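You operate a simulated robot arm through the tools that you are given. There is no shell and no other tool.

The job below is to be done with a simulated two-armed robot. You get a single attempt, and the scene is never put back.

JOB
Fetch the strainer and set it on the shelf under the prep table. Press the chill key three times. Pick up the yellow ladle with one hand, pass it to the other hand and put it on the top of the prep table. Open the fridge door. The order is free.

Only the result counts: the job must be done as asked and must still hold three seconds after the hand-in. Knocking over, shifting, dropping, spilling or breaking anything else fails it.

ROBOT AND FRAMES
Two 6-joint arms with two-finger grippers on one trunk, on a base that moves. Base frame: it is fixed to the floor where the robot stands at the start and does not move with it; the origin is under the middle of the robot, x ahead of it, y to its left, z up. Lengths are in cm, angles in degrees, forces in N, time in s.
The left shoulder is at the start at [7, 17.6, 119.6], the right one opposite. Each reaches about 89.5 cm from its shoulder. Places, roughly: chill key [-50, 780, 80]; fridge door [-250, 330, 110]; shelf under the prep table [160, 380, 20]; strainer (13x27x9 cm) [50, 10, 30]; top of the prep table [160, 380, 90]; yellow ladle (10x9x26 cm) [80, 130, 80]. Payload 2.45 kg a hand.
Tool frame (each hand has its own): the origin (TCP) lies between the finger pads and is the grasp point; the fingertips stand 2.6 cm ahead of it; z points along the fingers, y is the line along which they close. The gripper opens to 9.6 cm; its body begins 6.9 cm behind the TCP.
Orientation is told as [roll, pitch, yaw] about the base's x, y, z axes, in that order, counted from this pose: with the fingers straight down and closing along the base's y, the tool's x points along the base's -x, its y along +y and its z along -z.

CONTROLS
- The arms move only by the tool servo_tool. It takes "left_increments", "right_increments" or both (then of equal length, played together; a hand with none holds still); each is a list of rows, each a list of 6 numbers: the shift along the tool's x, y, z in units of 50 mm (1.0 is 50 mm), then the turn, a rotation vector about the tool's x, y, z in units of 8 degrees (1.0 is 8 degrees). In form: [[tx, ty, tz, rx, ry, rz], ...]. A call has 1 to 20 rows; each row shifts and turns the commanded pose from where the row before left it, along the tool's axes as they then stand. "left_hand" and "right_hand" are, for a hand that has rows, the opening, from 0 (shut) to 1 (fully open), set as the call begins (left out, the last holds). A call with a number of a shift or a turn outside -1 to 1 is refused whole. A row lasts 0.2 s, in which the tool goes at most 5 cm and 8.6 degrees; a call with a longer step from one row to the next is refused whole, and so is a gripper value outside its range. A pose out of reach is approached as far as the arm can. The call stops where the force on the tool passes 40 N (or 10 N more than at its start, if that is more) or the arm is blocked; 0.2 s more then pass. Each finger travels about 16.98 cm/s and halts on what it meets, pressing with about 32 N; the grip force reading is that of the motor and also rises with nothing between the fingers. The clock runs only during rows and for 0.2 s after the last one: add rows that do not move to give the fingers time. It gives the time, the measured TCP pose, the force on the tool (base axes), the opening and the grip force at its end, in the units of the frame above (readings bear some noise), with the torque about the TCP (base axes, N m) and any sound that the robot's microphone picked up.
- Cameras (640 x 400 px; columns grow to the right, rows downward): "scene" is now at [10.69, 0.73, 147.14]; the picture's right is [0.12, -0.99, 0.00], its down [-0.92, -0.11, -0.37] and it looks along [0.37, 0.04, -0.93] (base axes); focal length 284 px, centre (320, 200). "left" rides on the left gripper at [8.2, -0.3, -9.8] in its tool frame; the picture's right is [0.04, 1.00, 0.00], its down [-0.73, 0.03, -0.68] and it looks along [-0.68, 0.03, 0.73] (tool axes); focal length 256 px, centre (320, 200). "right" rides on the right gripper at [8.2, 0.3, -9.8] in its tool frame; the picture's right is [-0.04, 1.00, 0.00], its down [-0.73, -0.03, -0.68] and it looks along [-0.68, -0.03, 0.73] (tool axes); focal length 256 px, centre (320, 200). There is no depth. A picture from a camera that has moved, and an enlarged one, comes with that camera's place and axes in the base frame and with its lens.
- camera(camera): a new picture of that camera. The clock stands still meanwhile.
- slide_trunk(by): slides the trunk up (or, below 0, down) by that many cm; the arms and the scene camera ride with it, the base frame stays. It gives what a move gives, with no picture.
- drive_base(legs): drives the robot by 1 to 6 legs, each [ahead, left, turn to the left] in cm, cm and degrees, along the robot's own axes; the way and the turn of a leg run together, so that a leg with both is an arc; at most 150 cm and 180 degrees a leg. The arms and the cameras ride along, it lands a little off, and it stops where it bumps. It gives what a move gives.
- aim_head(pan, tilt): turns the head with the scene camera to pan (to the left, within 86 degrees either way) and tilt (down, from -29 to 69), counted from straight ahead of the robot. It gives what a move gives.
- close_up(camera, box): a new picture of the part [left, top, right, bottom] of that camera's present view, enlarged. The clock stands still meanwhile.
- hand_in(): hands the job in; it is judged then, once.

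Nothing tells you exact positions but the pictures and the camera data. Unless the task says otherwise, let go and move clear before handing in.

The tools are called after "Call:" by a JSON object that holds its "name" and its "arguments". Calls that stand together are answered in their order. servo_tool: Moves the arms, as the interface text tells. Its arguments: {"type":"object","properties":{"left_increments":{"type":"array","items":{"type":"array","items":{"type":"number"}}},"left_hand":{"type":"number"},"right_increments":{"type":"array","items":{"type":"array","items":{"type":"number"}}},"right_hand":{"type":"number"}},"required":[]} The other tools are called the same way: slide_trunk (by) moves the trunk up or down; drive_base (legs) drives the base; aim_head (pan, tilt) turns the head that bears the scene camera; camera (camera) takes a picture; close_up (camera, box) takes an enlarged picture of a part of a camera's view; hand_in () hands the job in.

At the start:

```text
clock: 0.0
left_tcp_pos: [29.19, 26.44, 51.01]
left_ee_rot: [0.0, 0.0, 0.0]
left_wrist_force: [-0.2, -0.3, -0.5]
left_moment: [-0.04, -0.02, 0.01]
left_grip_width: 9.6
left_gripper_force: 0.1
right_tcp_pos: [31.56, -6.35, 50.65]
right_ee_rot: [0.0, 0.0, 0.0]
right_wrist_force: [0.1, -1.2, 0.0]
right_moment: [-0.02, 0.01, -0.03]
right_grip_width: 9.6
right_gripper_force: 0.0
trunk travel left (down, up): [-68.0, 16.0]
robot x, y, heading: [0.12, 0.04, 0.1]
head pan, tilt (commanded): [6.7, 68.3]
```

scene: 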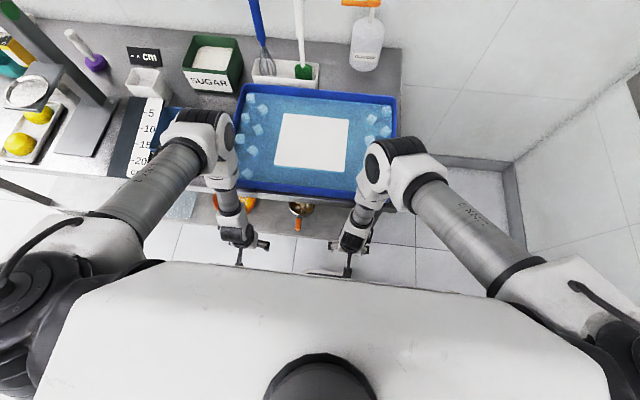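
right: 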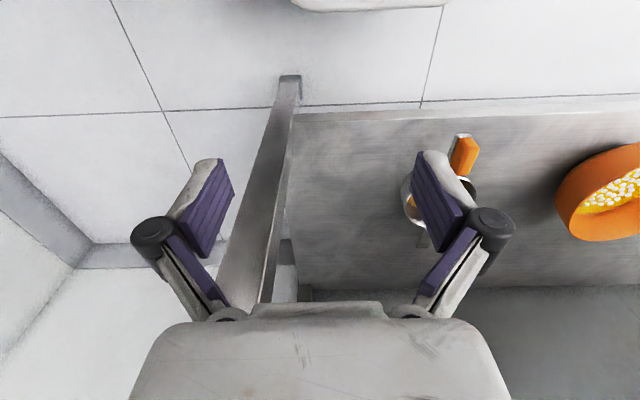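
left: 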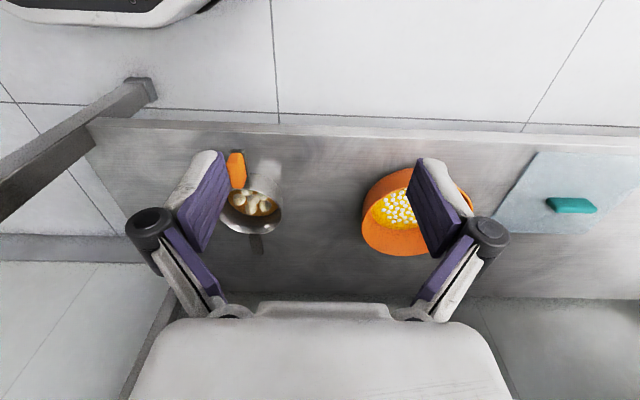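

I see a counter ahead with a tray on it, and a lower shelf carrying a small metal pan or strainer with an orange handle and an orange bowl. I'll take closer pictures and look around before moving.

Call:
{"name": "close_up", "arguments": {"camera": "left", "box": [160, 100, 480, 300]}}

Call:
{"name": "close_up", "arguments": {"camera": "right", "box": [320, 80, 640, 280]}}

Call:
{"name": "close_up", "arguments": {"camera": "scene", "box": [160, 160, 400, 310]}}

Call:
{"name": "aim_head", "arguments": {"pan": 60, "tilt": 20}}

```text
2.00 times, centred on (320, 200) of left
camera zoom: at [21.0, 26.01, 60.65], right [-0.04, 1.0, 0.0], down [0.73, 0.03, 0.68], along [0.68, 0.03, -0.73], focal length 512 px, centre (320, 200)
```

zoom: 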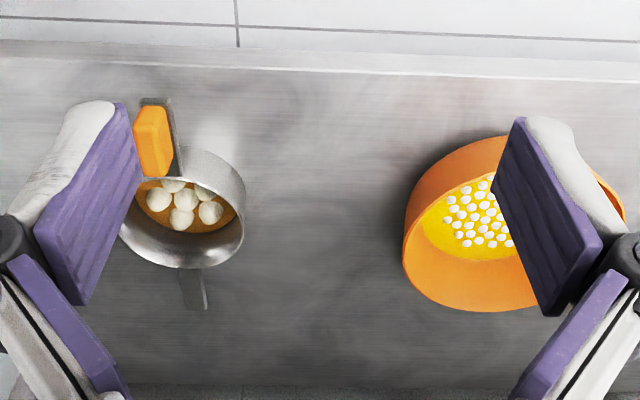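

```text
2.00 times, centred on (480, 180) of right
camera zoom: at [23.41, -6.08, 60.49], right [0.04, 1.0, 0.0], down [0.73, -0.03, 0.68], along [0.68, -0.03, -0.73], focal length 512 px, centre (0, 240)
```

zoom: 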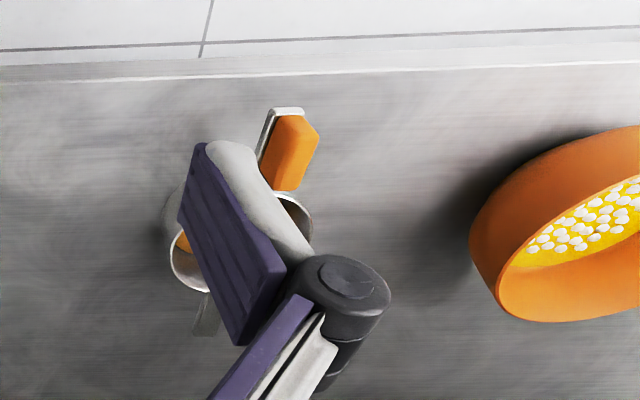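

```text
2.67 times, centred on (280, 235) of scene
camera zoom: at [10.69, 0.73, 147.14], right [0.12, -0.99, 0.0], down [-0.92, -0.11, -0.37], along [0.37, 0.04, -0.93], focal length 756 px, centre (427, 107)
```

zoom: 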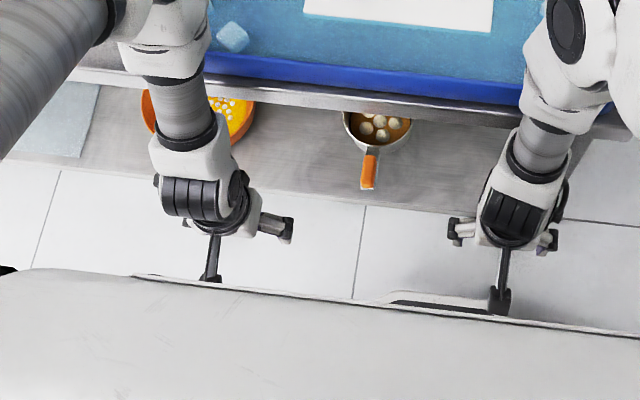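

```text
clock: 1.2
left_tcp_pos: [29.25, 26.33, 50.84]
left_ee_rot: [0.0, 0.0, 0.0]
left_wrist_force: [0.3, 0.6, 1.0]
left_moment: [0.0, -0.02, -0.02]
left_grip_width: 9.58
left_gripper_force: 0.0
right_tcp_pos: [31.38, -6.36, 50.67]
right_ee_rot: [-0.1, 0.0, -0.1]
right_wrist_force: [-0.8, 0.8, 0.4]
right_moment: [0.02, -0.01, -0.01]
right_grip_width: 9.56
right_gripper_force: 0.1
trunk travel left (down, up): [-68.0, 16.0]
robot x, y, heading: [-0.13, 0.16, 0.1]
head pan, tilt (commanded): [60.0, 20.0]
```

The strainer on the lower shelf is a small metal pan with an orange handle pointing toward me, and it holds something round. Now I'll survey the rest of the room.

Call:
{"name": "camera", "arguments": {"camera": "scene"}}

Call:
{"name": "aim_head", "arguments": {"pan": 86, "tilt": 10}}

Call:
{"name": "camera", "arguments": {"camera": "scene"}}

Call:
{"name": "aim_head", "arguments": {"pan": 40, "tilt": 40}}

Call:
{"name": "camera", "arguments": {"camera": "scene"}}

Call:
{"name": "aim_head", "arguments": {"pan": 0, "tilt": 40}}

Call:
{"name": "camera", "arguments": {"camera": "scene"}}

```text
taken
camera scene: at [9.74, 8.14, 153.84], right [0.87, -0.5, 0.0], down [-0.17, -0.3, -0.94], along [0.47, 0.81, -0.34], focal length 284 px, centre (320, 200)
```

scene: 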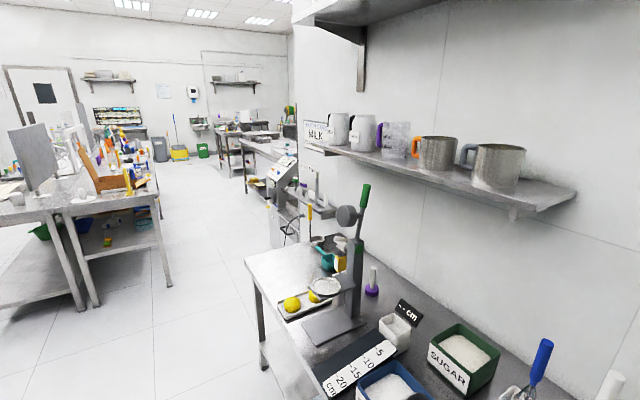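

```text
clock: 2.1
left_tcp_pos: [29.26, 26.44, 50.8]
left_ee_rot: [0.0, -0.1, 0.0]
left_wrist_force: [0.7, -0.4, -0.2]
left_moment: [-0.02, 0.03, 0.0]
left_grip_width: 9.6
left_gripper_force: 0.0
right_tcp_pos: [31.63, -6.37, 50.57]
right_ee_rot: [0.0, 0.0, -0.1]
right_wrist_force: [-0.3, -0.4, -1.0]
right_moment: [-0.04, 0.0, 0.04]
right_grip_width: 9.6
right_gripper_force: 0.0
trunk travel left (down, up): [-68.0, 16.0]
robot x, y, heading: [0.1, 0.36, 0.1]
head pan, tilt (commanded): [85.9, 10.0]
```

```text
taken
camera scene: at [5.74, 9.35, 155.47], right [1.0, -0.07, 0.0], down [-0.01, -0.17, -0.98], along [0.07, 0.98, -0.17], focal length 284 px, centre (320, 200)
```

scene: 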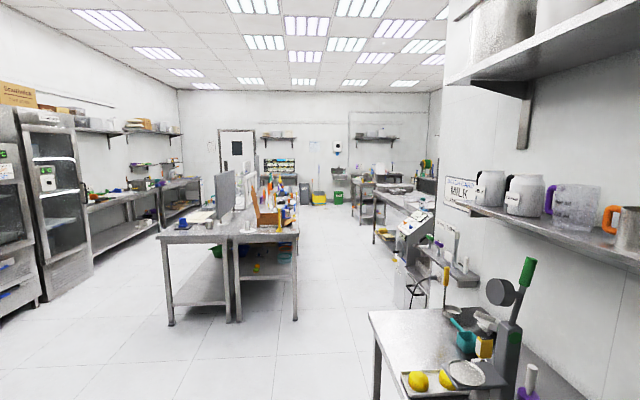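

```text
clock: 3.2
left_tcp_pos: [29.25, 26.41, 50.86]
left_ee_rot: [0.0, 0.1, 0.0]
left_wrist_force: [-0.2, -0.1, 0.4]
left_moment: [-0.02, 0.01, 0.01]
left_grip_width: 9.58
left_gripper_force: 0.1
right_tcp_pos: [31.55, -6.42, 50.59]
right_ee_rot: [0.0, 0.0, 0.0]
right_wrist_force: [-0.1, 0.1, 0.9]
right_moment: [0.03, 0.02, 0.01]
right_grip_width: 9.59
right_gripper_force: 0.0
trunk travel left (down, up): [-68.0, 16.0]
robot x, y, heading: [0.4, 0.19, 0.2]
head pan, tilt (commanded): [40.0, 40.0]
```

```text
taken
camera scene: at [11.58, 5.55, 150.71], right [0.64, -0.77, 0.0], down [-0.49, -0.41, -0.77], along [0.59, 0.49, -0.64], focal length 284 px, centre (320, 200)
```

scene: 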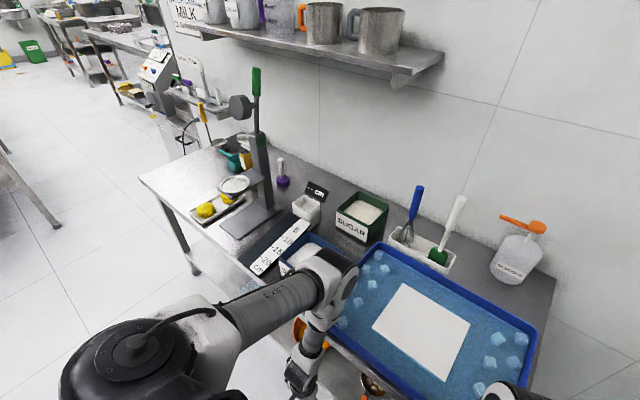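

```text
clock: 4.3
left_tcp_pos: [29.16, 26.49, 50.89]
left_ee_rot: [0.0, 0.0, 0.0]
left_wrist_force: [-0.6, 0.2, 0.1]
left_moment: [-0.04, -0.07, 0.0]
left_grip_width: 9.63
left_gripper_force: 0.0
right_tcp_pos: [31.58, -6.36, 50.57]
right_ee_rot: [-0.1, 0.0, 0.0]
right_wrist_force: [0.4, -0.2, -0.4]
right_moment: [0.0, 0.02, -0.05]
right_grip_width: 9.6
right_gripper_force: 0.1
trunk travel left (down, up): [-68.0, 16.0]
robot x, y, heading: [-0.17, -0.16, 0.1]
head pan, tilt (commanded): [0.0, 40.0]
```

```text
taken
camera scene: at [13.57, 0.09, 150.71], right [0.0, -1.0, 0.0], down [-0.64, 0.0, -0.77], along [0.77, 0.0, -0.64], focal length 284 px, centre (320, 200)
```

scene: 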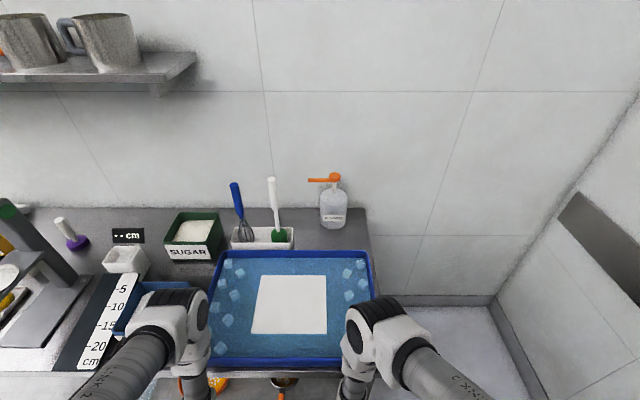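

I can see the whole room layout: first counter, then a gap with machines along the same wall, and a fridge on the left. I'll zoom in on the ladle area and the rest.

Call:
{"name": "aim_head", "arguments": {"pan": 70, "tilt": 25}}

Call:
{"name": "close_up", "arguments": {"camera": "scene", "box": [260, 120, 460, 245]}}

Call:
{"name": "close_up", "arguments": {"camera": "scene", "box": [340, 200, 540, 325]}}

Call:
{"name": "camera", "arguments": {"camera": "scene"}}

```text
clock: 5.7
left_tcp_pos: [29.18, 26.49, 50.94]
left_ee_rot: [0.0, -0.1, 0.0]
left_wrist_force: [0.3, -0.3, 0.2]
left_moment: [-0.01, -0.01, -0.01]
left_grip_width: 9.61
left_gripper_force: 0.0
right_tcp_pos: [31.62, -6.41, 50.65]
right_ee_rot: [0.0, 0.0, 0.0]
right_wrist_force: [-0.3, 0.4, -0.4]
right_moment: [0.02, -0.02, -0.03]
right_grip_width: 9.58
right_gripper_force: 0.0
trunk travel left (down, up): [-68.0, 16.0]
robot x, y, heading: [-0.11, 0.0, -0.1]
head pan, tilt (commanded): [70.0, 25.0]
```

```text
3.20 times, centred on (360, 182) of scene
camera zoom: at [8.23, 8.73, 153.04], right [0.94, -0.34, 0.0], down [-0.15, -0.4, -0.91], along [0.31, 0.85, -0.42], focal length 907 px, centre (192, 256)
```

zoom: 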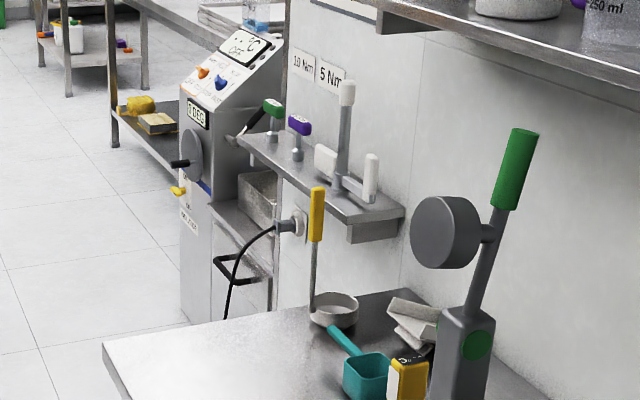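

```text
3.20 times, centred on (440, 262) of scene
camera zoom: at [8.23, 8.73, 153.04], right [0.94, -0.34, 0.0], down [-0.15, -0.4, -0.91], along [0.31, 0.85, -0.42], focal length 907 px, centre (-64, 0)
```

zoom: 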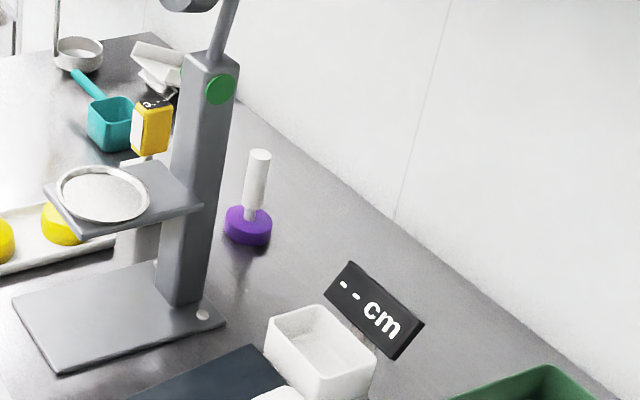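

```text
taken
camera scene: at [8.23, 8.73, 153.04], right [0.94, -0.34, 0.0], down [-0.15, -0.4, -0.91], along [0.31, 0.85, -0.42], focal length 284 px, centre (320, 200)
```

scene: 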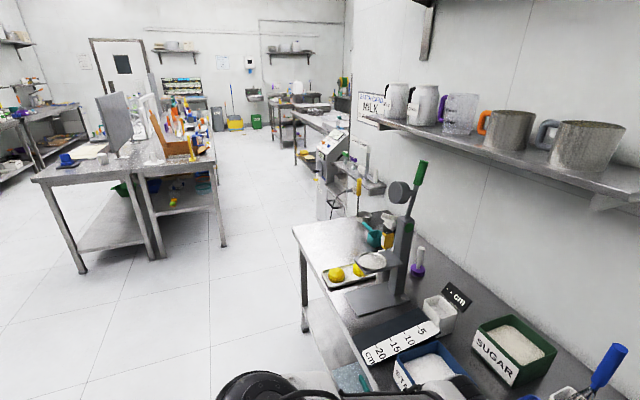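

The ladle stands upright at the counter's far end, with a metal cup and a vertical yellow handle. Now I'll zoom in on the prep table, the fridge and the far key.

Call:
{"name": "close_up", "arguments": {"camera": "scene", "box": [260, 70, 380, 145]}}

Call:
{"name": "aim_head", "arguments": {"pan": 86, "tilt": 10}}

Call:
{"name": "close_up", "arguments": {"camera": "scene", "box": [230, 130, 350, 205]}}

Call:
{"name": "close_up", "arguments": {"camera": "scene", "box": [0, 80, 200, 330]}}

Call:
{"name": "close_up", "arguments": {"camera": "scene", "box": [340, 150, 480, 320]}}

```text
5.33 times, centred on (320, 108) of scene
camera zoom: at [8.23, 8.73, 153.04], right [0.94, -0.34, 0.0], down [-0.15, -0.4, -0.91], along [0.31, 0.85, -0.42], focal length 1512 px, centre (320, 693)
```

zoom: 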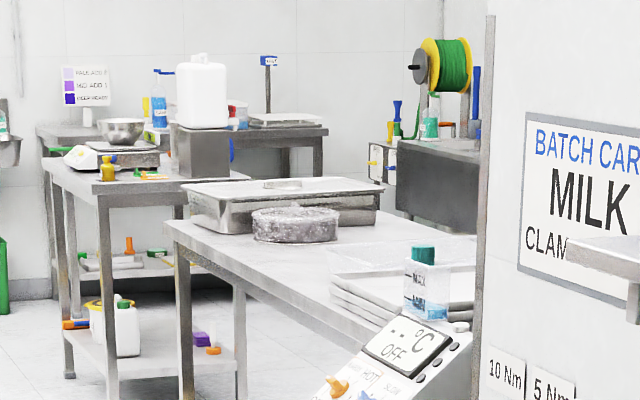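

```text
clock: 6.5
left_tcp_pos: [29.17, 26.53, 50.84]
left_ee_rot: [-0.1, 0.1, 0.0]
left_wrist_force: [0.7, 0.0, 0.3]
left_moment: [0.02, -0.02, -0.04]
left_grip_width: 9.58
left_gripper_force: 0.0
right_tcp_pos: [31.54, -6.49, 50.6]
right_ee_rot: [-0.1, 0.0, 0.0]
right_wrist_force: [0.2, -0.3, -0.5]
right_moment: [0.02, -0.02, 0.02]
right_grip_width: 9.58
right_gripper_force: 0.1
trunk travel left (down, up): [-68.0, 16.0]
robot x, y, heading: [0.39, -0.31, -0.2]
head pan, tilt (commanded): [85.9, 10.0]
```

```text
5.33 times, centred on (290, 168) of scene
camera zoom: at [5.74, 9.35, 155.47], right [1.0, -0.07, 0.0], down [-0.01, -0.17, -0.98], along [0.07, 0.98, -0.17], focal length 1512 px, centre (480, 373)
```

zoom: 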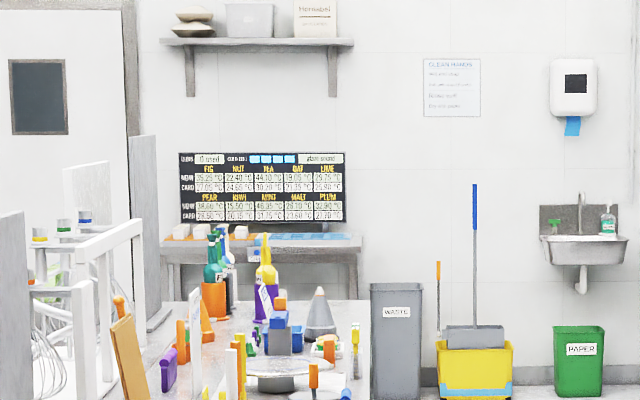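

```text
1.60 times, centred on (100, 205) of scene
camera zoom: at [5.74, 9.35, 155.47], right [1.0, -0.07, 0.0], down [-0.01, -0.17, -0.98], along [0.07, 0.98, -0.17], focal length 454 px, centre (672, 192)
```

zoom: 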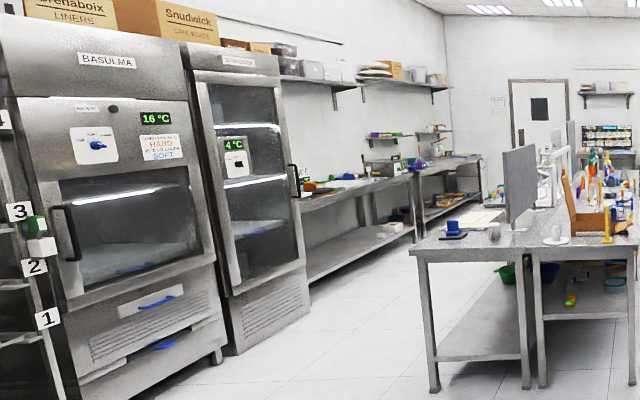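

```text
2.35 times, centred on (410, 235) of scene
camera zoom: at [5.74, 9.35, 155.47], right [1.0, -0.07, 0.0], down [-0.01, -0.17, -0.98], along [0.07, 0.98, -0.17], focal length 667 px, centre (108, 118)
```

zoom: 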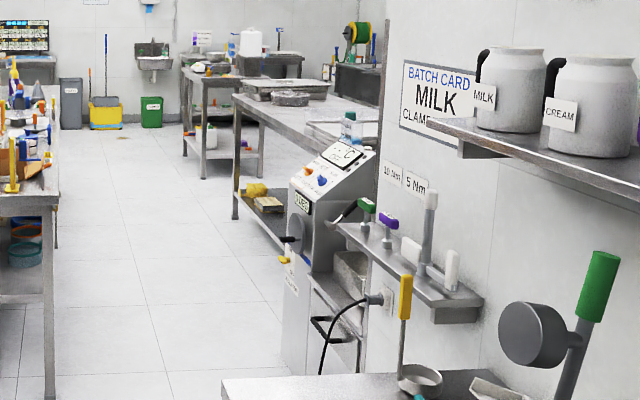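

The fridge with the glass door (4 °C) matches the stated door place. I'll back off a little for arm room and then look at the strainer again from the hand cameras.

Call:
{"name": "drive_base", "arguments": {"legs": [[-15, 0, 0]]}}

Call:
{"name": "aim_head", "arguments": {"pan": 10, "tilt": 60}}

Call:
{"name": "camera", "arguments": {"camera": "scene"}}

Call:
{"name": "camera", "arguments": {"camera": "left"}}

Call:
{"name": "camera", "arguments": {"camera": "right"}}

```text
clock: 7.9
left_tcp_pos: [13.92, 26.56, 50.91]
left_ee_rot: [-0.1, 0.0, 0.0]
left_wrist_force: [0.0, 1.1, -0.8]
left_moment: [-0.04, 0.02, 0.0]
left_grip_width: 9.58
left_gripper_force: 0.1
right_tcp_pos: [16.48, -6.33, 50.71]
right_ee_rot: [0.0, 0.0, 0.0]
right_wrist_force: [0.7, -0.3, 0.5]
right_moment: [0.02, -0.04, 0.06]
right_grip_width: 9.61
right_gripper_force: 0.0
trunk travel left (down, up): [-68.0, 16.0]
robot x, y, heading: [-15.27, -0.02, 0.1]
head pan, tilt (commanded): [85.9, 10.0]
```

```text
clock: 9.4
left_tcp_pos: [13.93, 26.44, 50.83]
left_ee_rot: [0.0, 0.1, 0.1]
left_wrist_force: [0.2, -0.1, 0.6]
left_moment: [0.02, 0.0, -0.02]
left_grip_width: 9.6
left_gripper_force: 0.0
right_tcp_pos: [16.54, -6.44, 50.6]
right_ee_rot: [0.0, 0.0, 0.1]
right_wrist_force: [0.2, 0.0, 0.1]
right_moment: [0.01, 0.0, 0.02]
right_grip_width: 9.6
right_gripper_force: 0.1
trunk travel left (down, up): [-68.0, 16.0]
robot x, y, heading: [-15.01, 0.28, 0.2]
head pan, tilt (commanded): [10.0, 60.0]
```

```text
taken
camera scene: at [-3.53, 1.25, 148.04], right [0.18, -0.98, 0.0], down [-0.85, -0.15, -0.5], along [0.49, 0.09, -0.87], focal length 284 px, centre (320, 200)
```

scene: 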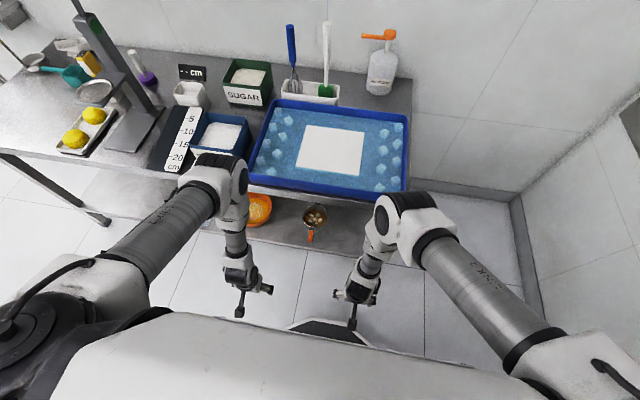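

```text
taken
camera left: at [5.82, 26.03, 60.65], right [-0.04, 1.0, 0.0], down [0.73, 0.03, 0.68], along [0.68, 0.03, -0.73], focal length 256 px, centre (320, 200)
```

left: 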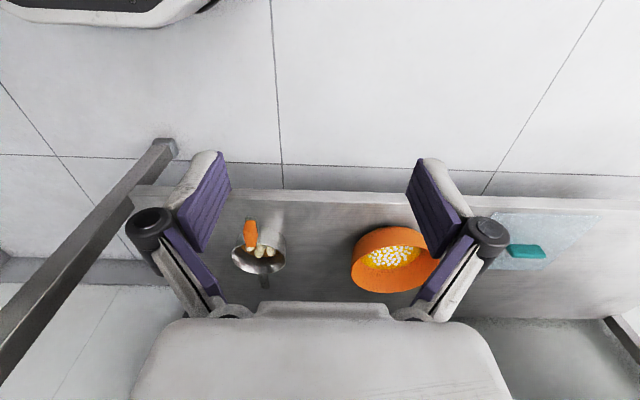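

```text
taken
camera right: at [8.27, -6.05, 60.49], right [0.04, 1.0, 0.0], down [0.73, -0.03, 0.68], along [0.68, -0.03, -0.73], focal length 256 px, centre (320, 200)
```

right: 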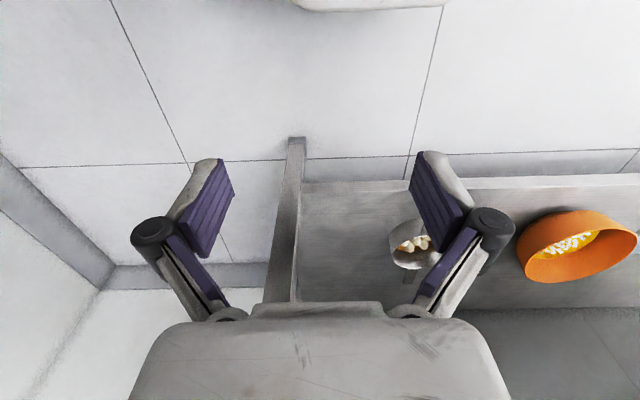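

The counter edge is near x≈42, and the strainer sits under it at about (56, 15) with its handle toward me. I'll pitch the left hand forward in the free space and raise the right hand before lowering the trunk.

Call:
{"name": "servo_tool", "arguments": {"left_increments": [[-0.3, 0, 0, 0, 0, 0], [-0.3, 0, 0, 0, 0, 0], [-0.3, 0, 0, 0, 0, 0], [-0.3, 0, 0, 0, 0, 0], [-0.3, 0, 0, 0, 0, 0], [-0.3, 0, 0, 0, 0, 0], [-0.3, 0, 0, 0, 0, 0], [-0.3, 0, 0, 0, 0, 0], [0, 0, 0, 0, -0.8, 0], [0, 0, 0, 0, -0.8, 0], [0, 0, 0, 0, -0.8, 0], [0, 0, 0, 0, -0.8, 0], [0, 0, 0, 0, -0.8, 0], [0, 0, 0, 0, -0.8, 0]], "right_increments": [[0, -0.3, -0.3, 0, 0, 0], [0, -0.3, -0.3, 0, 0, 0], [0, -0.3, -0.3, 0, 0, 0], [0, -0.3, -0.3, 0, 0, 0], [0, -0.3, -0.3, 0, 0, 0], [0, -0.3, -0.3, 0, 0, 0], [0, -0.3, -0.3, 0, 0, 0], [0, -0.3, -0.3, 0, 0, 0], [0, 0, -0.3, 0, 0, 0], [0, 0, -0.3, 0, 0, 0], [0, 0, -0.3, 0, 0, 0], [0, 0, -0.3, 0, 0, 0], [0, 0, 0, 0, 0, 0], [0, 0, 0, 0, 0, 0]]}}

Call:
{"name": "camera", "arguments": {"camera": "scene"}}

Call:
{"name": "camera", "arguments": {"camera": "left"}}

```text
clock: 12.4
left_tcp_pos: [26.06, 26.59, 50.95]
left_ee_rot: [0.0, -38.5, 0.2]
left_wrist_force: [0.2, 0.8, 0.7]
left_moment: [0.04, -0.05, -0.03]
left_grip_width: 9.63
left_gripper_force: 0.0
right_tcp_pos: [16.31, -18.52, 68.6]
right_ee_rot: [0.1, 0.0, 0.1]
right_wrist_force: [0.4, 0.3, 0.9]
right_moment: [-0.01, 0.01, 0.0]
right_grip_width: 9.59
right_gripper_force: 0.1
trunk travel left (down, up): [-68.0, 16.0]
robot x, y, heading: [-14.88, -0.07, 0.1]
head pan, tilt (commanded): [10.0, 60.0]
```

```text
taken
camera scene: at [-3.56, 1.27, 148.04], right [0.18, -0.98, 0.0], down [-0.85, -0.15, -0.5], along [0.49, 0.09, -0.87], focal length 284 px, centre (320, 200)
```

scene: 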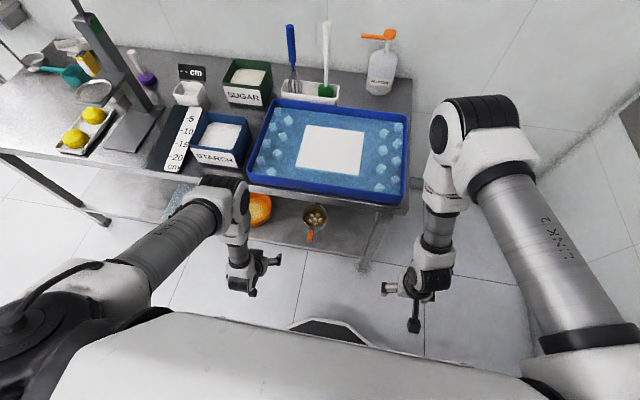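

```text
taken
camera left: at [13.45, 26.05, 53.51], right [-0.03, 1.0, -0.02], down [0.15, 0.03, 0.99], along [0.99, 0.03, -0.15], focal length 256 px, centre (320, 200)
```

left: 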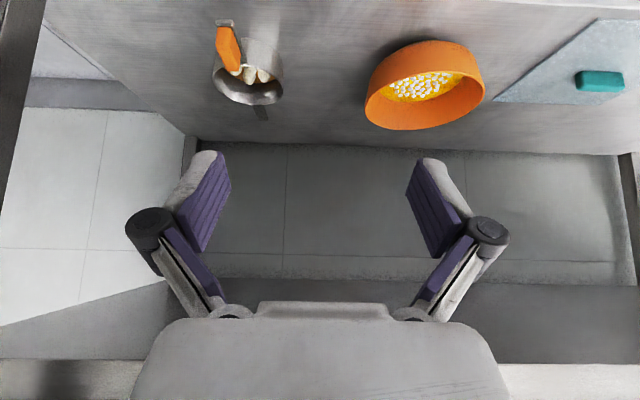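

The left hand is pitched 38° forward and its camera sees the strainer clearly (upside down in the image). I'll zoom in to measure the handle.

Call:
{"name": "close_up", "arguments": {"camera": "left", "box": [170, 0, 330, 130]}}

Call:
{"name": "close_up", "arguments": {"camera": "scene", "box": [230, 180, 370, 270]}}

```text
3.08 times, centred on (250, 65) of left
camera zoom: at [13.45, 26.05, 53.51], right [-0.03, 1.0, -0.02], down [0.15, 0.03, 0.99], along [0.99, 0.03, -0.15], focal length 788 px, centre (535, 615)
```

zoom: 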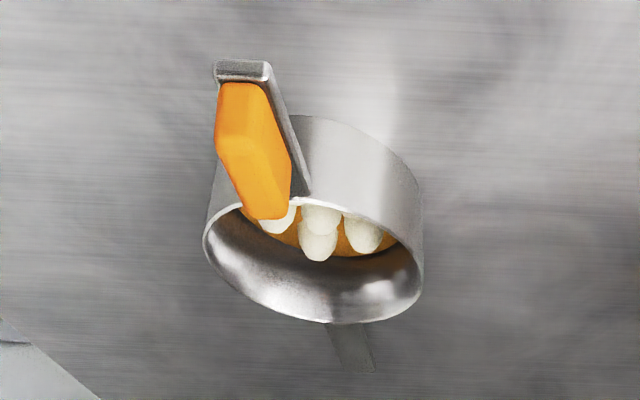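

```text
4.44 times, centred on (300, 225) of scene
camera zoom: at [-3.56, 1.27, 148.04], right [0.18, -0.98, 0.0], down [-0.85, -0.15, -0.5], along [0.49, 0.09, -0.87], focal length 1260 px, centre (409, 89)
```

zoom: 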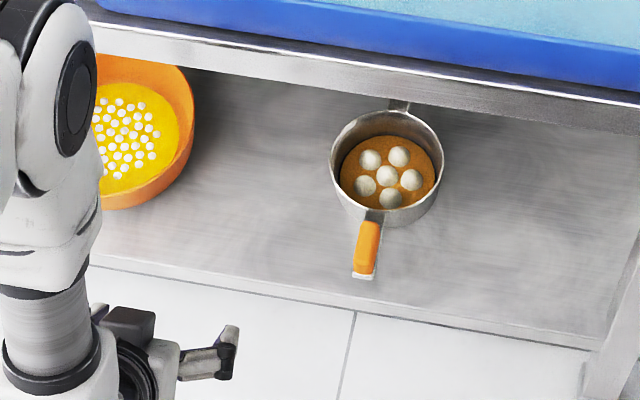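

The strainer handle is roughly level at z≈27–29, x≈42–49, y≈14.5, with the pan centre near (55.5, 14.3). I'll lower the trunk in two steps, lifting the hands between them.

Call:
{"name": "slide_trunk", "arguments": {"by": -20}}

Call:
{"name": "servo_tool", "arguments": {"left_increments": [[0, 0, 0, 0, -0.8, 0], [0, 0, 0, 0, -0.8, 0], [0, 0, 0, 0, -0.8, 0], [0, 0, 0, 0, -0.8, 0], [0, 0, 0, 0, -0.78, 0], [-0.4, -0.3, -0.14, 0, 0, 0], [-0.4, -0.3, -0.14, 0, 0, 0], [-0.4, -0.3, -0.14, 0, 0, 0], [-0.4, -0.3, -0.14, 0, 0, 0], [-0.4, -0.3, -0.14, 0, 0, 0], [-0.4, -0.3, -0.14, 0, 0, 0], [-0.4, -0.3, -0.14, 0, 0, 0], [-0.4, -0.3, -0.14, 0, 0, 0]], "right_increments": [[0, 0, -0.3, 0, 0, 0], [0, 0, -0.3, 0, 0, 0], [0, 0, -0.3, 0, 0, 0], [0, 0, -0.3, 0, 0, 0], [0, 0, -0.3, 0, 0, 0], [0, 0, -0.3, 0, 0, 0], [0, 0, -0.3, 0, 0, 0], [0, 0, -0.3, 0, 0, 0], [0, 0, -0.3, 0, 0, 0], [0, 0, -0.3, 0, 0, 0], [0, 0, -0.3, 0, 0, 0], [0, 0, -0.3, 0, 0, 0], [0, 0, -0.3, 0, 0, 0]]}}

Call:
{"name": "camera", "arguments": {"camera": "scene"}}

Call:
{"name": "camera", "arguments": {"camera": "left"}}

```text
clock: 14.6
left_tcp_pos: [25.92, 26.5, 30.98]
left_ee_rot: [0.1, -38.4, 0.0]
left_wrist_force: [-0.1, -0.8, -0.3]
left_moment: [0.02, 0.0, -0.03]
left_grip_width: 9.6
left_gripper_force: 0.0
right_tcp_pos: [16.43, -18.56, 48.59]
right_ee_rot: [-0.1, 0.1, 0.1]
right_wrist_force: [0.0, 0.0, 0.4]
right_moment: [0.0, 0.02, -0.02]
right_grip_width: 9.6
right_gripper_force: 0.1
trunk travel left (down, up): [-48.0, 36.0]
robot x, y, heading: [-15.41, 0.25, 0.1]
head pan, tilt (commanded): [10.0, 60.0]
```

```text
clock: 17.4
left_tcp_pos: [26.09, 14.5, 47.93]
left_ee_rot: [0.2, -70.3, -0.1]
left_wrist_force: [0.2, -0.2, 0.8]
left_moment: [0.01, 0.0, -0.02]
left_grip_width: 9.62
left_gripper_force: 0.0
right_tcp_pos: [16.26, -19.13, 67.51]
right_ee_rot: [0.9, 1.3, -1.1]
right_wrist_force: [-0.1, -0.1, -0.5]
right_moment: [0.01, 0.03, 0.0]
right_grip_width: 9.58
right_gripper_force: 0.1
right hand out of reach, approached as far as the arm can: row 12, 13
trunk travel left (down, up): [-48.0, 36.0]
robot x, y, heading: [-14.94, -0.12, 0.1]
head pan, tilt (commanded): [10.0, 60.0]
```

```text
taken
camera scene: at [-3.56, 1.16, 128.03], right [0.18, -0.98, 0.0], down [-0.85, -0.15, -0.5], along [0.49, 0.09, -0.87], focal length 284 px, centre (320, 200)
```

scene: 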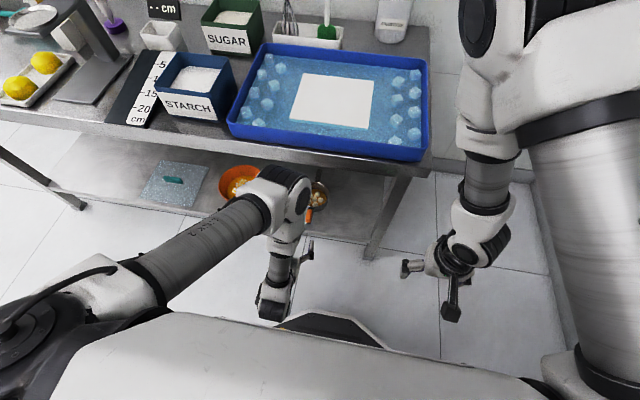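

```text
taken
camera left: at [13.98, 13.98, 43.66], right [-0.02, 1.0, -0.04], down [-0.39, 0.03, 0.92], along [0.92, 0.03, 0.39], focal length 256 px, centre (320, 200)
```

left: 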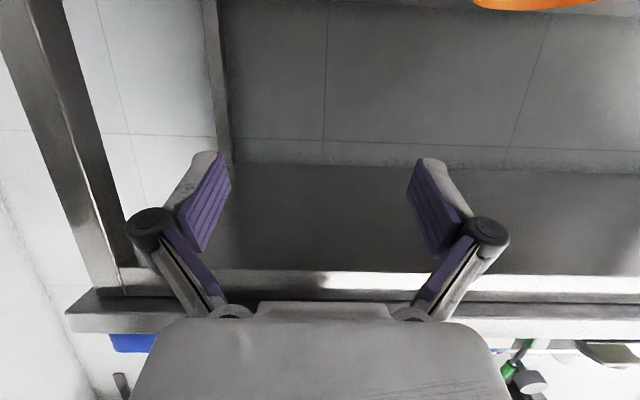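

The left hand is at x≈26, z≈48, level with the gap between the shelf and counter. I'll move it forward 8 cm, then lower the trunk another 20 cm.

Call:
{"name": "servo_tool", "arguments": {"left_increments": [[-0.14, 0, 0.38, 0, 0, 0], [-0.14, 0, 0.38, 0, 0, 0], [-0.14, 0, 0.38, 0, 0, 0], [-0.14, 0, 0.38, 0, 0, 0]]}}

Call:
{"name": "slide_trunk", "arguments": {"by": -10}}

Call:
{"name": "camera", "arguments": {"camera": "left"}}

Call:
{"name": "camera", "arguments": {"camera": "scene"}}

```text
clock: 18.4
left_tcp_pos: [34.43, 14.5, 48.03]
left_ee_rot: [0.2, -70.2, -0.1]
left_wrist_force: [0.8, -1.0, 0.8]
left_moment: [-0.03, -0.01, 0.01]
left_grip_width: 9.6
left_gripper_force: 0.0
right_tcp_pos: [16.57, -19.11, 67.58]
right_ee_rot: [1.1, 0.7, -1.1]
right_wrist_force: [-0.7, -0.4, -0.2]
right_moment: [0.01, -0.04, 0.01]
right_grip_width: 9.6
right_gripper_force: 0.0
trunk travel left (down, up): [-48.0, 36.0]
robot x, y, heading: [-15.39, 0.01, 0.2]
head pan, tilt (commanded): [10.0, 60.0]
```

```text
clock: 19.7
left_tcp_pos: [34.37, 14.41, 38.23]
left_ee_rot: [0.1, -70.3, -0.1]
left_wrist_force: [-1.1, 0.6, 0.3]
left_moment: [0.01, 0.02, 0.0]
left_grip_width: 9.6
left_gripper_force: 0.1
right_tcp_pos: [16.88, -19.15, 57.67]
right_ee_rot: [1.0, 0.4, -1.1]
right_wrist_force: [-0.5, -0.9, -0.4]
right_moment: [-0.01, 0.03, 0.01]
right_grip_width: 9.61
right_gripper_force: 0.1
trunk travel left (down, up): [-38.0, 46.0]
robot x, y, heading: [-15.23, -0.0, 0.0]
head pan, tilt (commanded): [10.0, 60.0]
```

```text
taken
camera left: at [22.28, 14.08, 33.71], right [-0.01, 1.0, -0.04], down [-0.39, 0.03, 0.92], along [0.92, 0.03, 0.39], focal length 256 px, centre (320, 200)
```

left: 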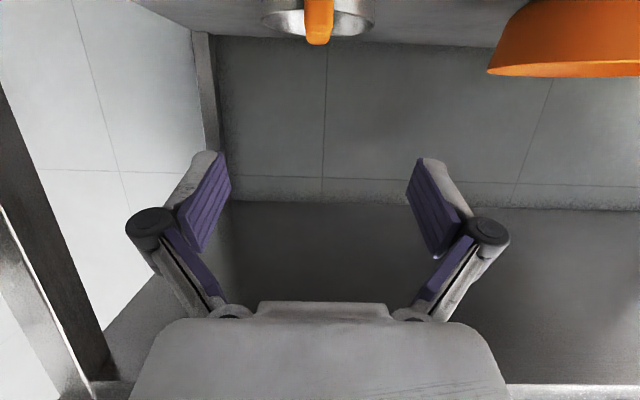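

```text
taken
camera scene: at [-3.55, 1.23, 118.04], right [0.18, -0.98, 0.0], down [-0.85, -0.15, -0.5], along [0.49, 0.09, -0.87], focal length 284 px, centre (320, 200)
```

scene: 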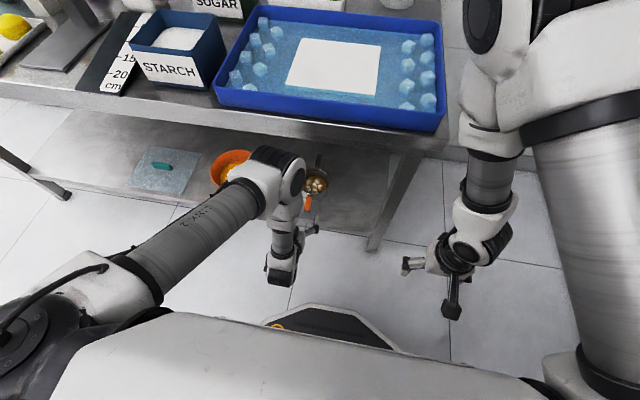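

The handle is centred between the open fingers in y. I'll lower another 9 cm to handle height and check.

Call:
{"name": "slide_trunk", "arguments": {"by": -9}}

Call:
{"name": "camera", "arguments": {"camera": "left"}}

Call:
{"name": "camera", "arguments": {"camera": "scene"}}

```text
clock: 20.9
left_tcp_pos: [34.22, 14.56, 29.11]
left_ee_rot: [0.1, -70.2, 0.0]
left_wrist_force: [-0.2, 0.6, -0.5]
left_moment: [0.0, 0.0, -0.03]
left_grip_width: 9.6
left_gripper_force: 0.0
right_tcp_pos: [16.75, -19.15, 48.71]
right_ee_rot: [1.0, 0.4, -1.3]
right_wrist_force: [-0.8, 0.6, 0.5]
right_moment: [0.01, -0.02, -0.03]
right_grip_width: 9.61
right_gripper_force: 0.0
trunk travel left (down, up): [-29.0, 55.0]
robot x, y, heading: [-14.93, -0.31, 0.2]
head pan, tilt (commanded): [10.0, 60.0]
```

```text
taken
camera left: at [22.28, 14.08, 24.71], right [-0.01, 1.0, -0.04], down [-0.39, 0.03, 0.92], along [0.92, 0.03, 0.39], focal length 256 px, centre (320, 200)
```

left: 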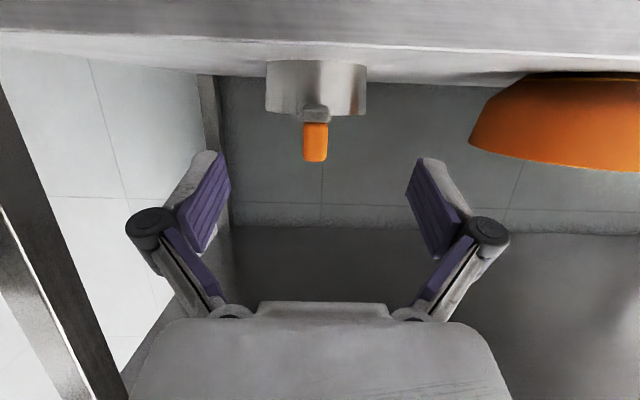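

```text
taken
camera scene: at [-3.55, 1.23, 109.04], right [0.18, -0.98, 0.0], down [-0.85, -0.15, -0.5], along [0.49, 0.09, -0.87], focal length 284 px, centre (320, 200)
```

scene: 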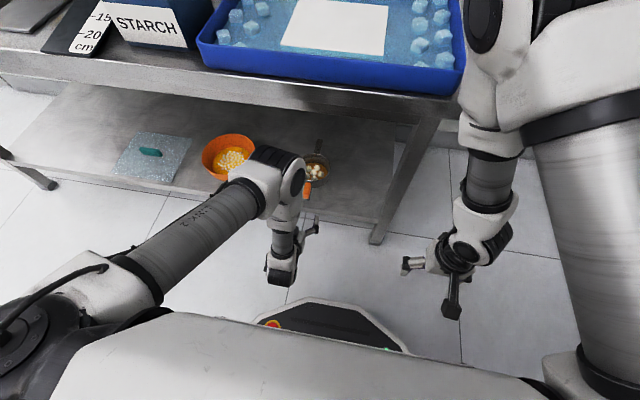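

The handle grip spans z≈26.9–29.9 at y≈14.2, level with my fingers, and the shelf surface is at z≈22. I'll slide forward 11 cm around the handle.

Call:
{"name": "servo_tool", "arguments": {"left_increments": [[-0.0886, 0, 0.302, 0, 0, 0], [-0.0886, 0, 0.302, 0, 0, 0], [-0.0886, -0.02, 0.302, 0, 0, 0], [-0.0886, -0.02, 0.302, 0, 0, 0], [-0.0886, 0, 0.302, 0, 0, 0], [-0.0886, 0, 0.302, 0, 0, 0], [-0.0886, 0, 0.302, 0, 0, 0]]}}

Call:
{"name": "camera", "arguments": {"camera": "left"}}

Call:
{"name": "camera", "arguments": {"camera": "scene"}}

```text
clock: 22.5
left_tcp_pos: [45.45, 14.35, 28.25]
left_ee_rot: [0.1, -70.2, -0.1]
left_wrist_force: [0.1, 0.7, 0.0]
left_moment: [0.02, -0.01, 0.04]
left_grip_width: 9.59
left_gripper_force: 0.0
right_tcp_pos: [16.72, -19.14, 48.78]
right_ee_rot: [1.0, 0.5, -1.3]
right_wrist_force: [1.4, 0.0, 0.6]
right_moment: [0.0, 0.03, 0.0]
right_grip_width: 9.59
right_gripper_force: 0.0
trunk travel left (down, up): [-29.0, 55.0]
robot x, y, heading: [-15.34, -0.06, 0.1]
head pan, tilt (commanded): [10.0, 60.0]
```

```text
taken
camera left: at [33.39, 13.94, 23.95], right [-0.01, 1.0, -0.04], down [-0.39, 0.03, 0.92], along [0.92, 0.03, 0.39], focal length 256 px, centre (320, 200)
```

left: 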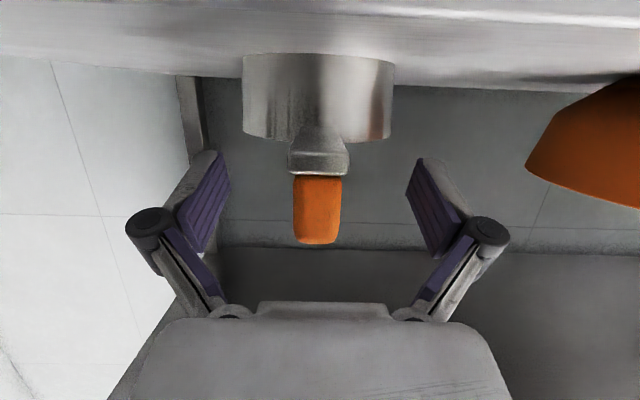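

```text
taken
camera scene: at [-3.52, 1.24, 109.03], right [0.18, -0.98, 0.0], down [-0.85, -0.15, -0.5], along [0.49, 0.09, -0.87], focal length 284 px, centre (320, 200)
```

scene: 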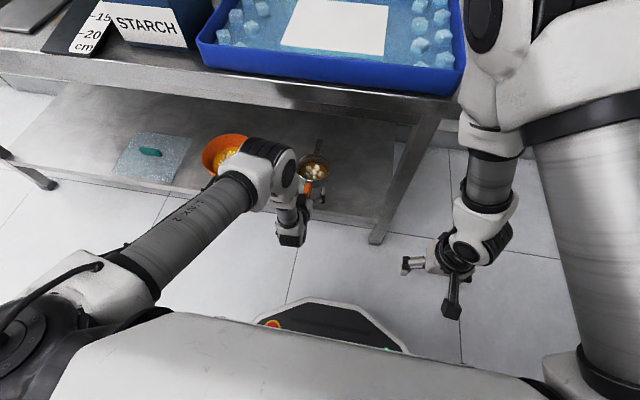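

The handle is centred between the pads. Now I'll close the left hand on it.

Call:
{"name": "servo_tool", "arguments": {"left_increments": [[0, 0, 0, 0, 0, 0], [0, 0, 0, 0, 0, 0], [0, 0, 0, 0, 0, 0], [0, 0, 0, 0, 0, 0]], "left_hand": 0}}

Call:
{"name": "camera", "arguments": {"camera": "left"}}

```text
clock: 23.5
left_tcp_pos: [45.52, 14.38, 28.41]
left_ee_rot: [0.2, -70.3, 0.0]
left_wrist_force: [1.2, 0.5, 2.5]
left_moment: [0.03, -0.16, 0.0]
left_grip_width: 2.34
left_gripper_force: 32.0
right_tcp_pos: [16.79, -19.04, 48.85]
right_ee_rot: [1.1, 0.3, -1.2]
right_wrist_force: [-0.4, 0.4, -0.1]
right_moment: [-0.02, 0.02, 0.03]
right_grip_width: 9.62
right_gripper_force: 0.0
trunk travel left (down, up): [-29.0, 55.0]
robot x, y, heading: [-14.98, -0.16, 0.2]
head pan, tilt (commanded): [10.0, 60.0]
```

```text
taken
camera left: at [33.41, 13.94, 23.99], right [-0.01, 1.0, -0.04], down [-0.39, 0.03, 0.92], along [0.92, 0.03, 0.39], focal length 256 px, centre (320, 200)
```

left: 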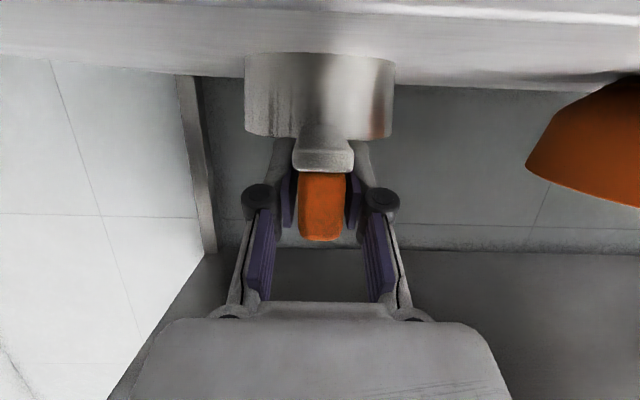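

I have it, with grip width 2.34 cm. I'll lift gently by 2 cm and check for droop.

Call:
{"name": "servo_tool", "arguments": {"left_increments": [[-0.094, 0, -0.034, 0, 0, 0], [-0.094, 0, -0.034, 0, 0, 0], [-0.094, 0, -0.034, 0, 0, 0], [-0.094, 0, -0.034, 0, 0, 0], [0, 0, 0, 0, 0, 0]]}}

Call:
{"name": "camera", "arguments": {"camera": "left"}}

Call:
{"name": "close_up", "arguments": {"camera": "scene", "box": [230, 110, 370, 200]}}

```text
clock: 24.7
left_tcp_pos: [45.32, 14.4, 30.41]
left_ee_rot: [0.1, -70.2, 0.1]
left_wrist_force: [-0.1, 0.4, -3.4]
left_moment: [0.01, 0.19, -0.01]
left_grip_width: 2.35
left_gripper_force: 32.5
right_tcp_pos: [16.78, -19.1, 48.79]
right_ee_rot: [1.0, 0.4, -1.2]
right_wrist_force: [1.0, -0.7, 0.3]
right_moment: [-0.01, -0.01, 0.0]
right_grip_width: 9.62
right_gripper_force: 0.0
trunk travel left (down, up): [-29.0, 55.0]
robot x, y, heading: [-15.18, -0.27, 0.2]
head pan, tilt (commanded): [10.0, 60.0]
```

```text
taken
camera left: at [33.32, 13.91, 26.04], right [-0.01, 1.0, -0.04], down [-0.39, 0.03, 0.92], along [0.92, 0.03, 0.39], focal length 256 px, centre (320, 200)
```

left: 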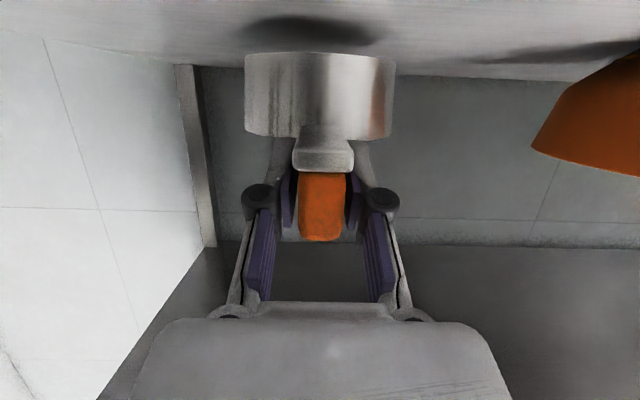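

```text
4.44 times, centred on (300, 155) of scene
camera zoom: at [-3.5, 1.24, 109.03], right [0.18, -0.98, 0.0], down [-0.85, -0.15, -0.5], along [0.49, 0.09, -0.87], focal length 1260 px, centre (409, 400)
```

zoom: 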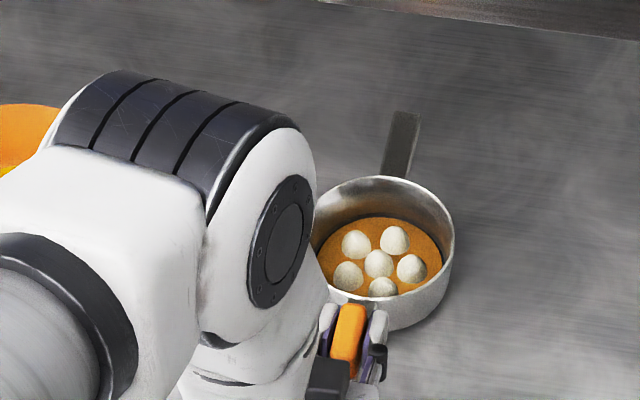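

The strainer is lifted level with no droop (about 0.34 kg). Before backing out, I'll check the floor behind and beside the robot.

Call:
{"name": "aim_head", "arguments": {"pan": 86, "tilt": 35}}

Call:
{"name": "camera", "arguments": {"camera": "scene"}}

Call:
{"name": "aim_head", "arguments": {"pan": -86, "tilt": 35}}

Call:
{"name": "camera", "arguments": {"camera": "scene"}}

```text
clock: 26.2
left_tcp_pos: [45.38, 14.28, 30.36]
left_ee_rot: [0.2, -70.1, 0.0]
left_wrist_force: [0.0, 0.3, -2.3]
left_moment: [0.0, 0.16, 0.02]
left_grip_width: 2.35
left_gripper_force: 31.9
right_tcp_pos: [16.8, -19.19, 48.83]
right_ee_rot: [1.0, 0.4, -1.2]
right_wrist_force: [-0.7, 0.4, 0.3]
right_moment: [-0.01, 0.04, -0.01]
right_grip_width: 9.59
right_gripper_force: 0.1
trunk travel left (down, up): [-29.0, 55.0]
robot x, y, heading: [-15.15, 0.2, 0.2]
head pan, tilt (commanded): [85.9, 35.0]
```

```text
taken
camera scene: at [-9.44, 8.85, 112.46], right [1.0, -0.07, 0.0], down [-0.04, -0.57, -0.82], along [0.06, 0.82, -0.57], focal length 284 px, centre (320, 200)
```

scene: 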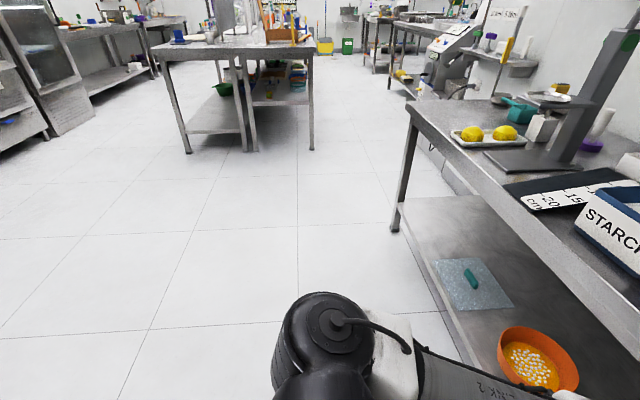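

```text
clock: 28.8
left_tcp_pos: [45.3, 14.33, 30.45]
left_ee_rot: [0.2, -70.2, 0.1]
left_wrist_force: [-1.0, -0.1, -1.9]
left_moment: [0.0, 0.15, -0.03]
left_grip_width: 2.36
left_gripper_force: 32.1
right_tcp_pos: [16.82, -19.15, 48.81]
right_ee_rot: [1.0, 0.3, -1.2]
right_wrist_force: [0.6, -0.3, -0.2]
right_moment: [0.0, 0.02, 0.03]
right_grip_width: 9.6
right_gripper_force: 0.1
trunk travel left (down, up): [-29.0, 55.0]
robot x, y, heading: [-15.37, 0.13, 0.1]
head pan, tilt (commanded): [-85.9, 35.0]
```

```text
taken
camera scene: at [-9.42, -8.71, 112.46], right [-1.0, -0.07, 0.0], down [-0.04, 0.57, -0.82], along [0.06, -0.82, -0.57], focal length 284 px, centre (320, 200)
```

scene: 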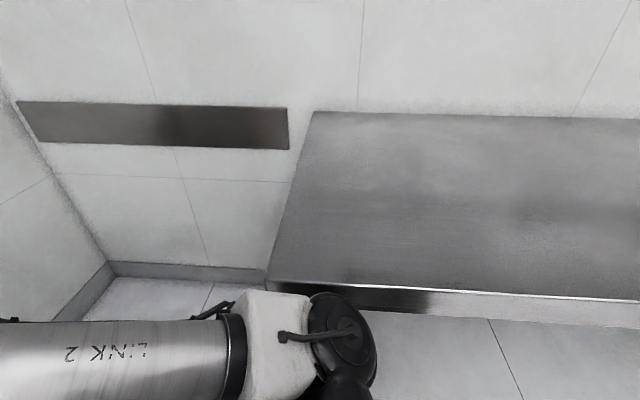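

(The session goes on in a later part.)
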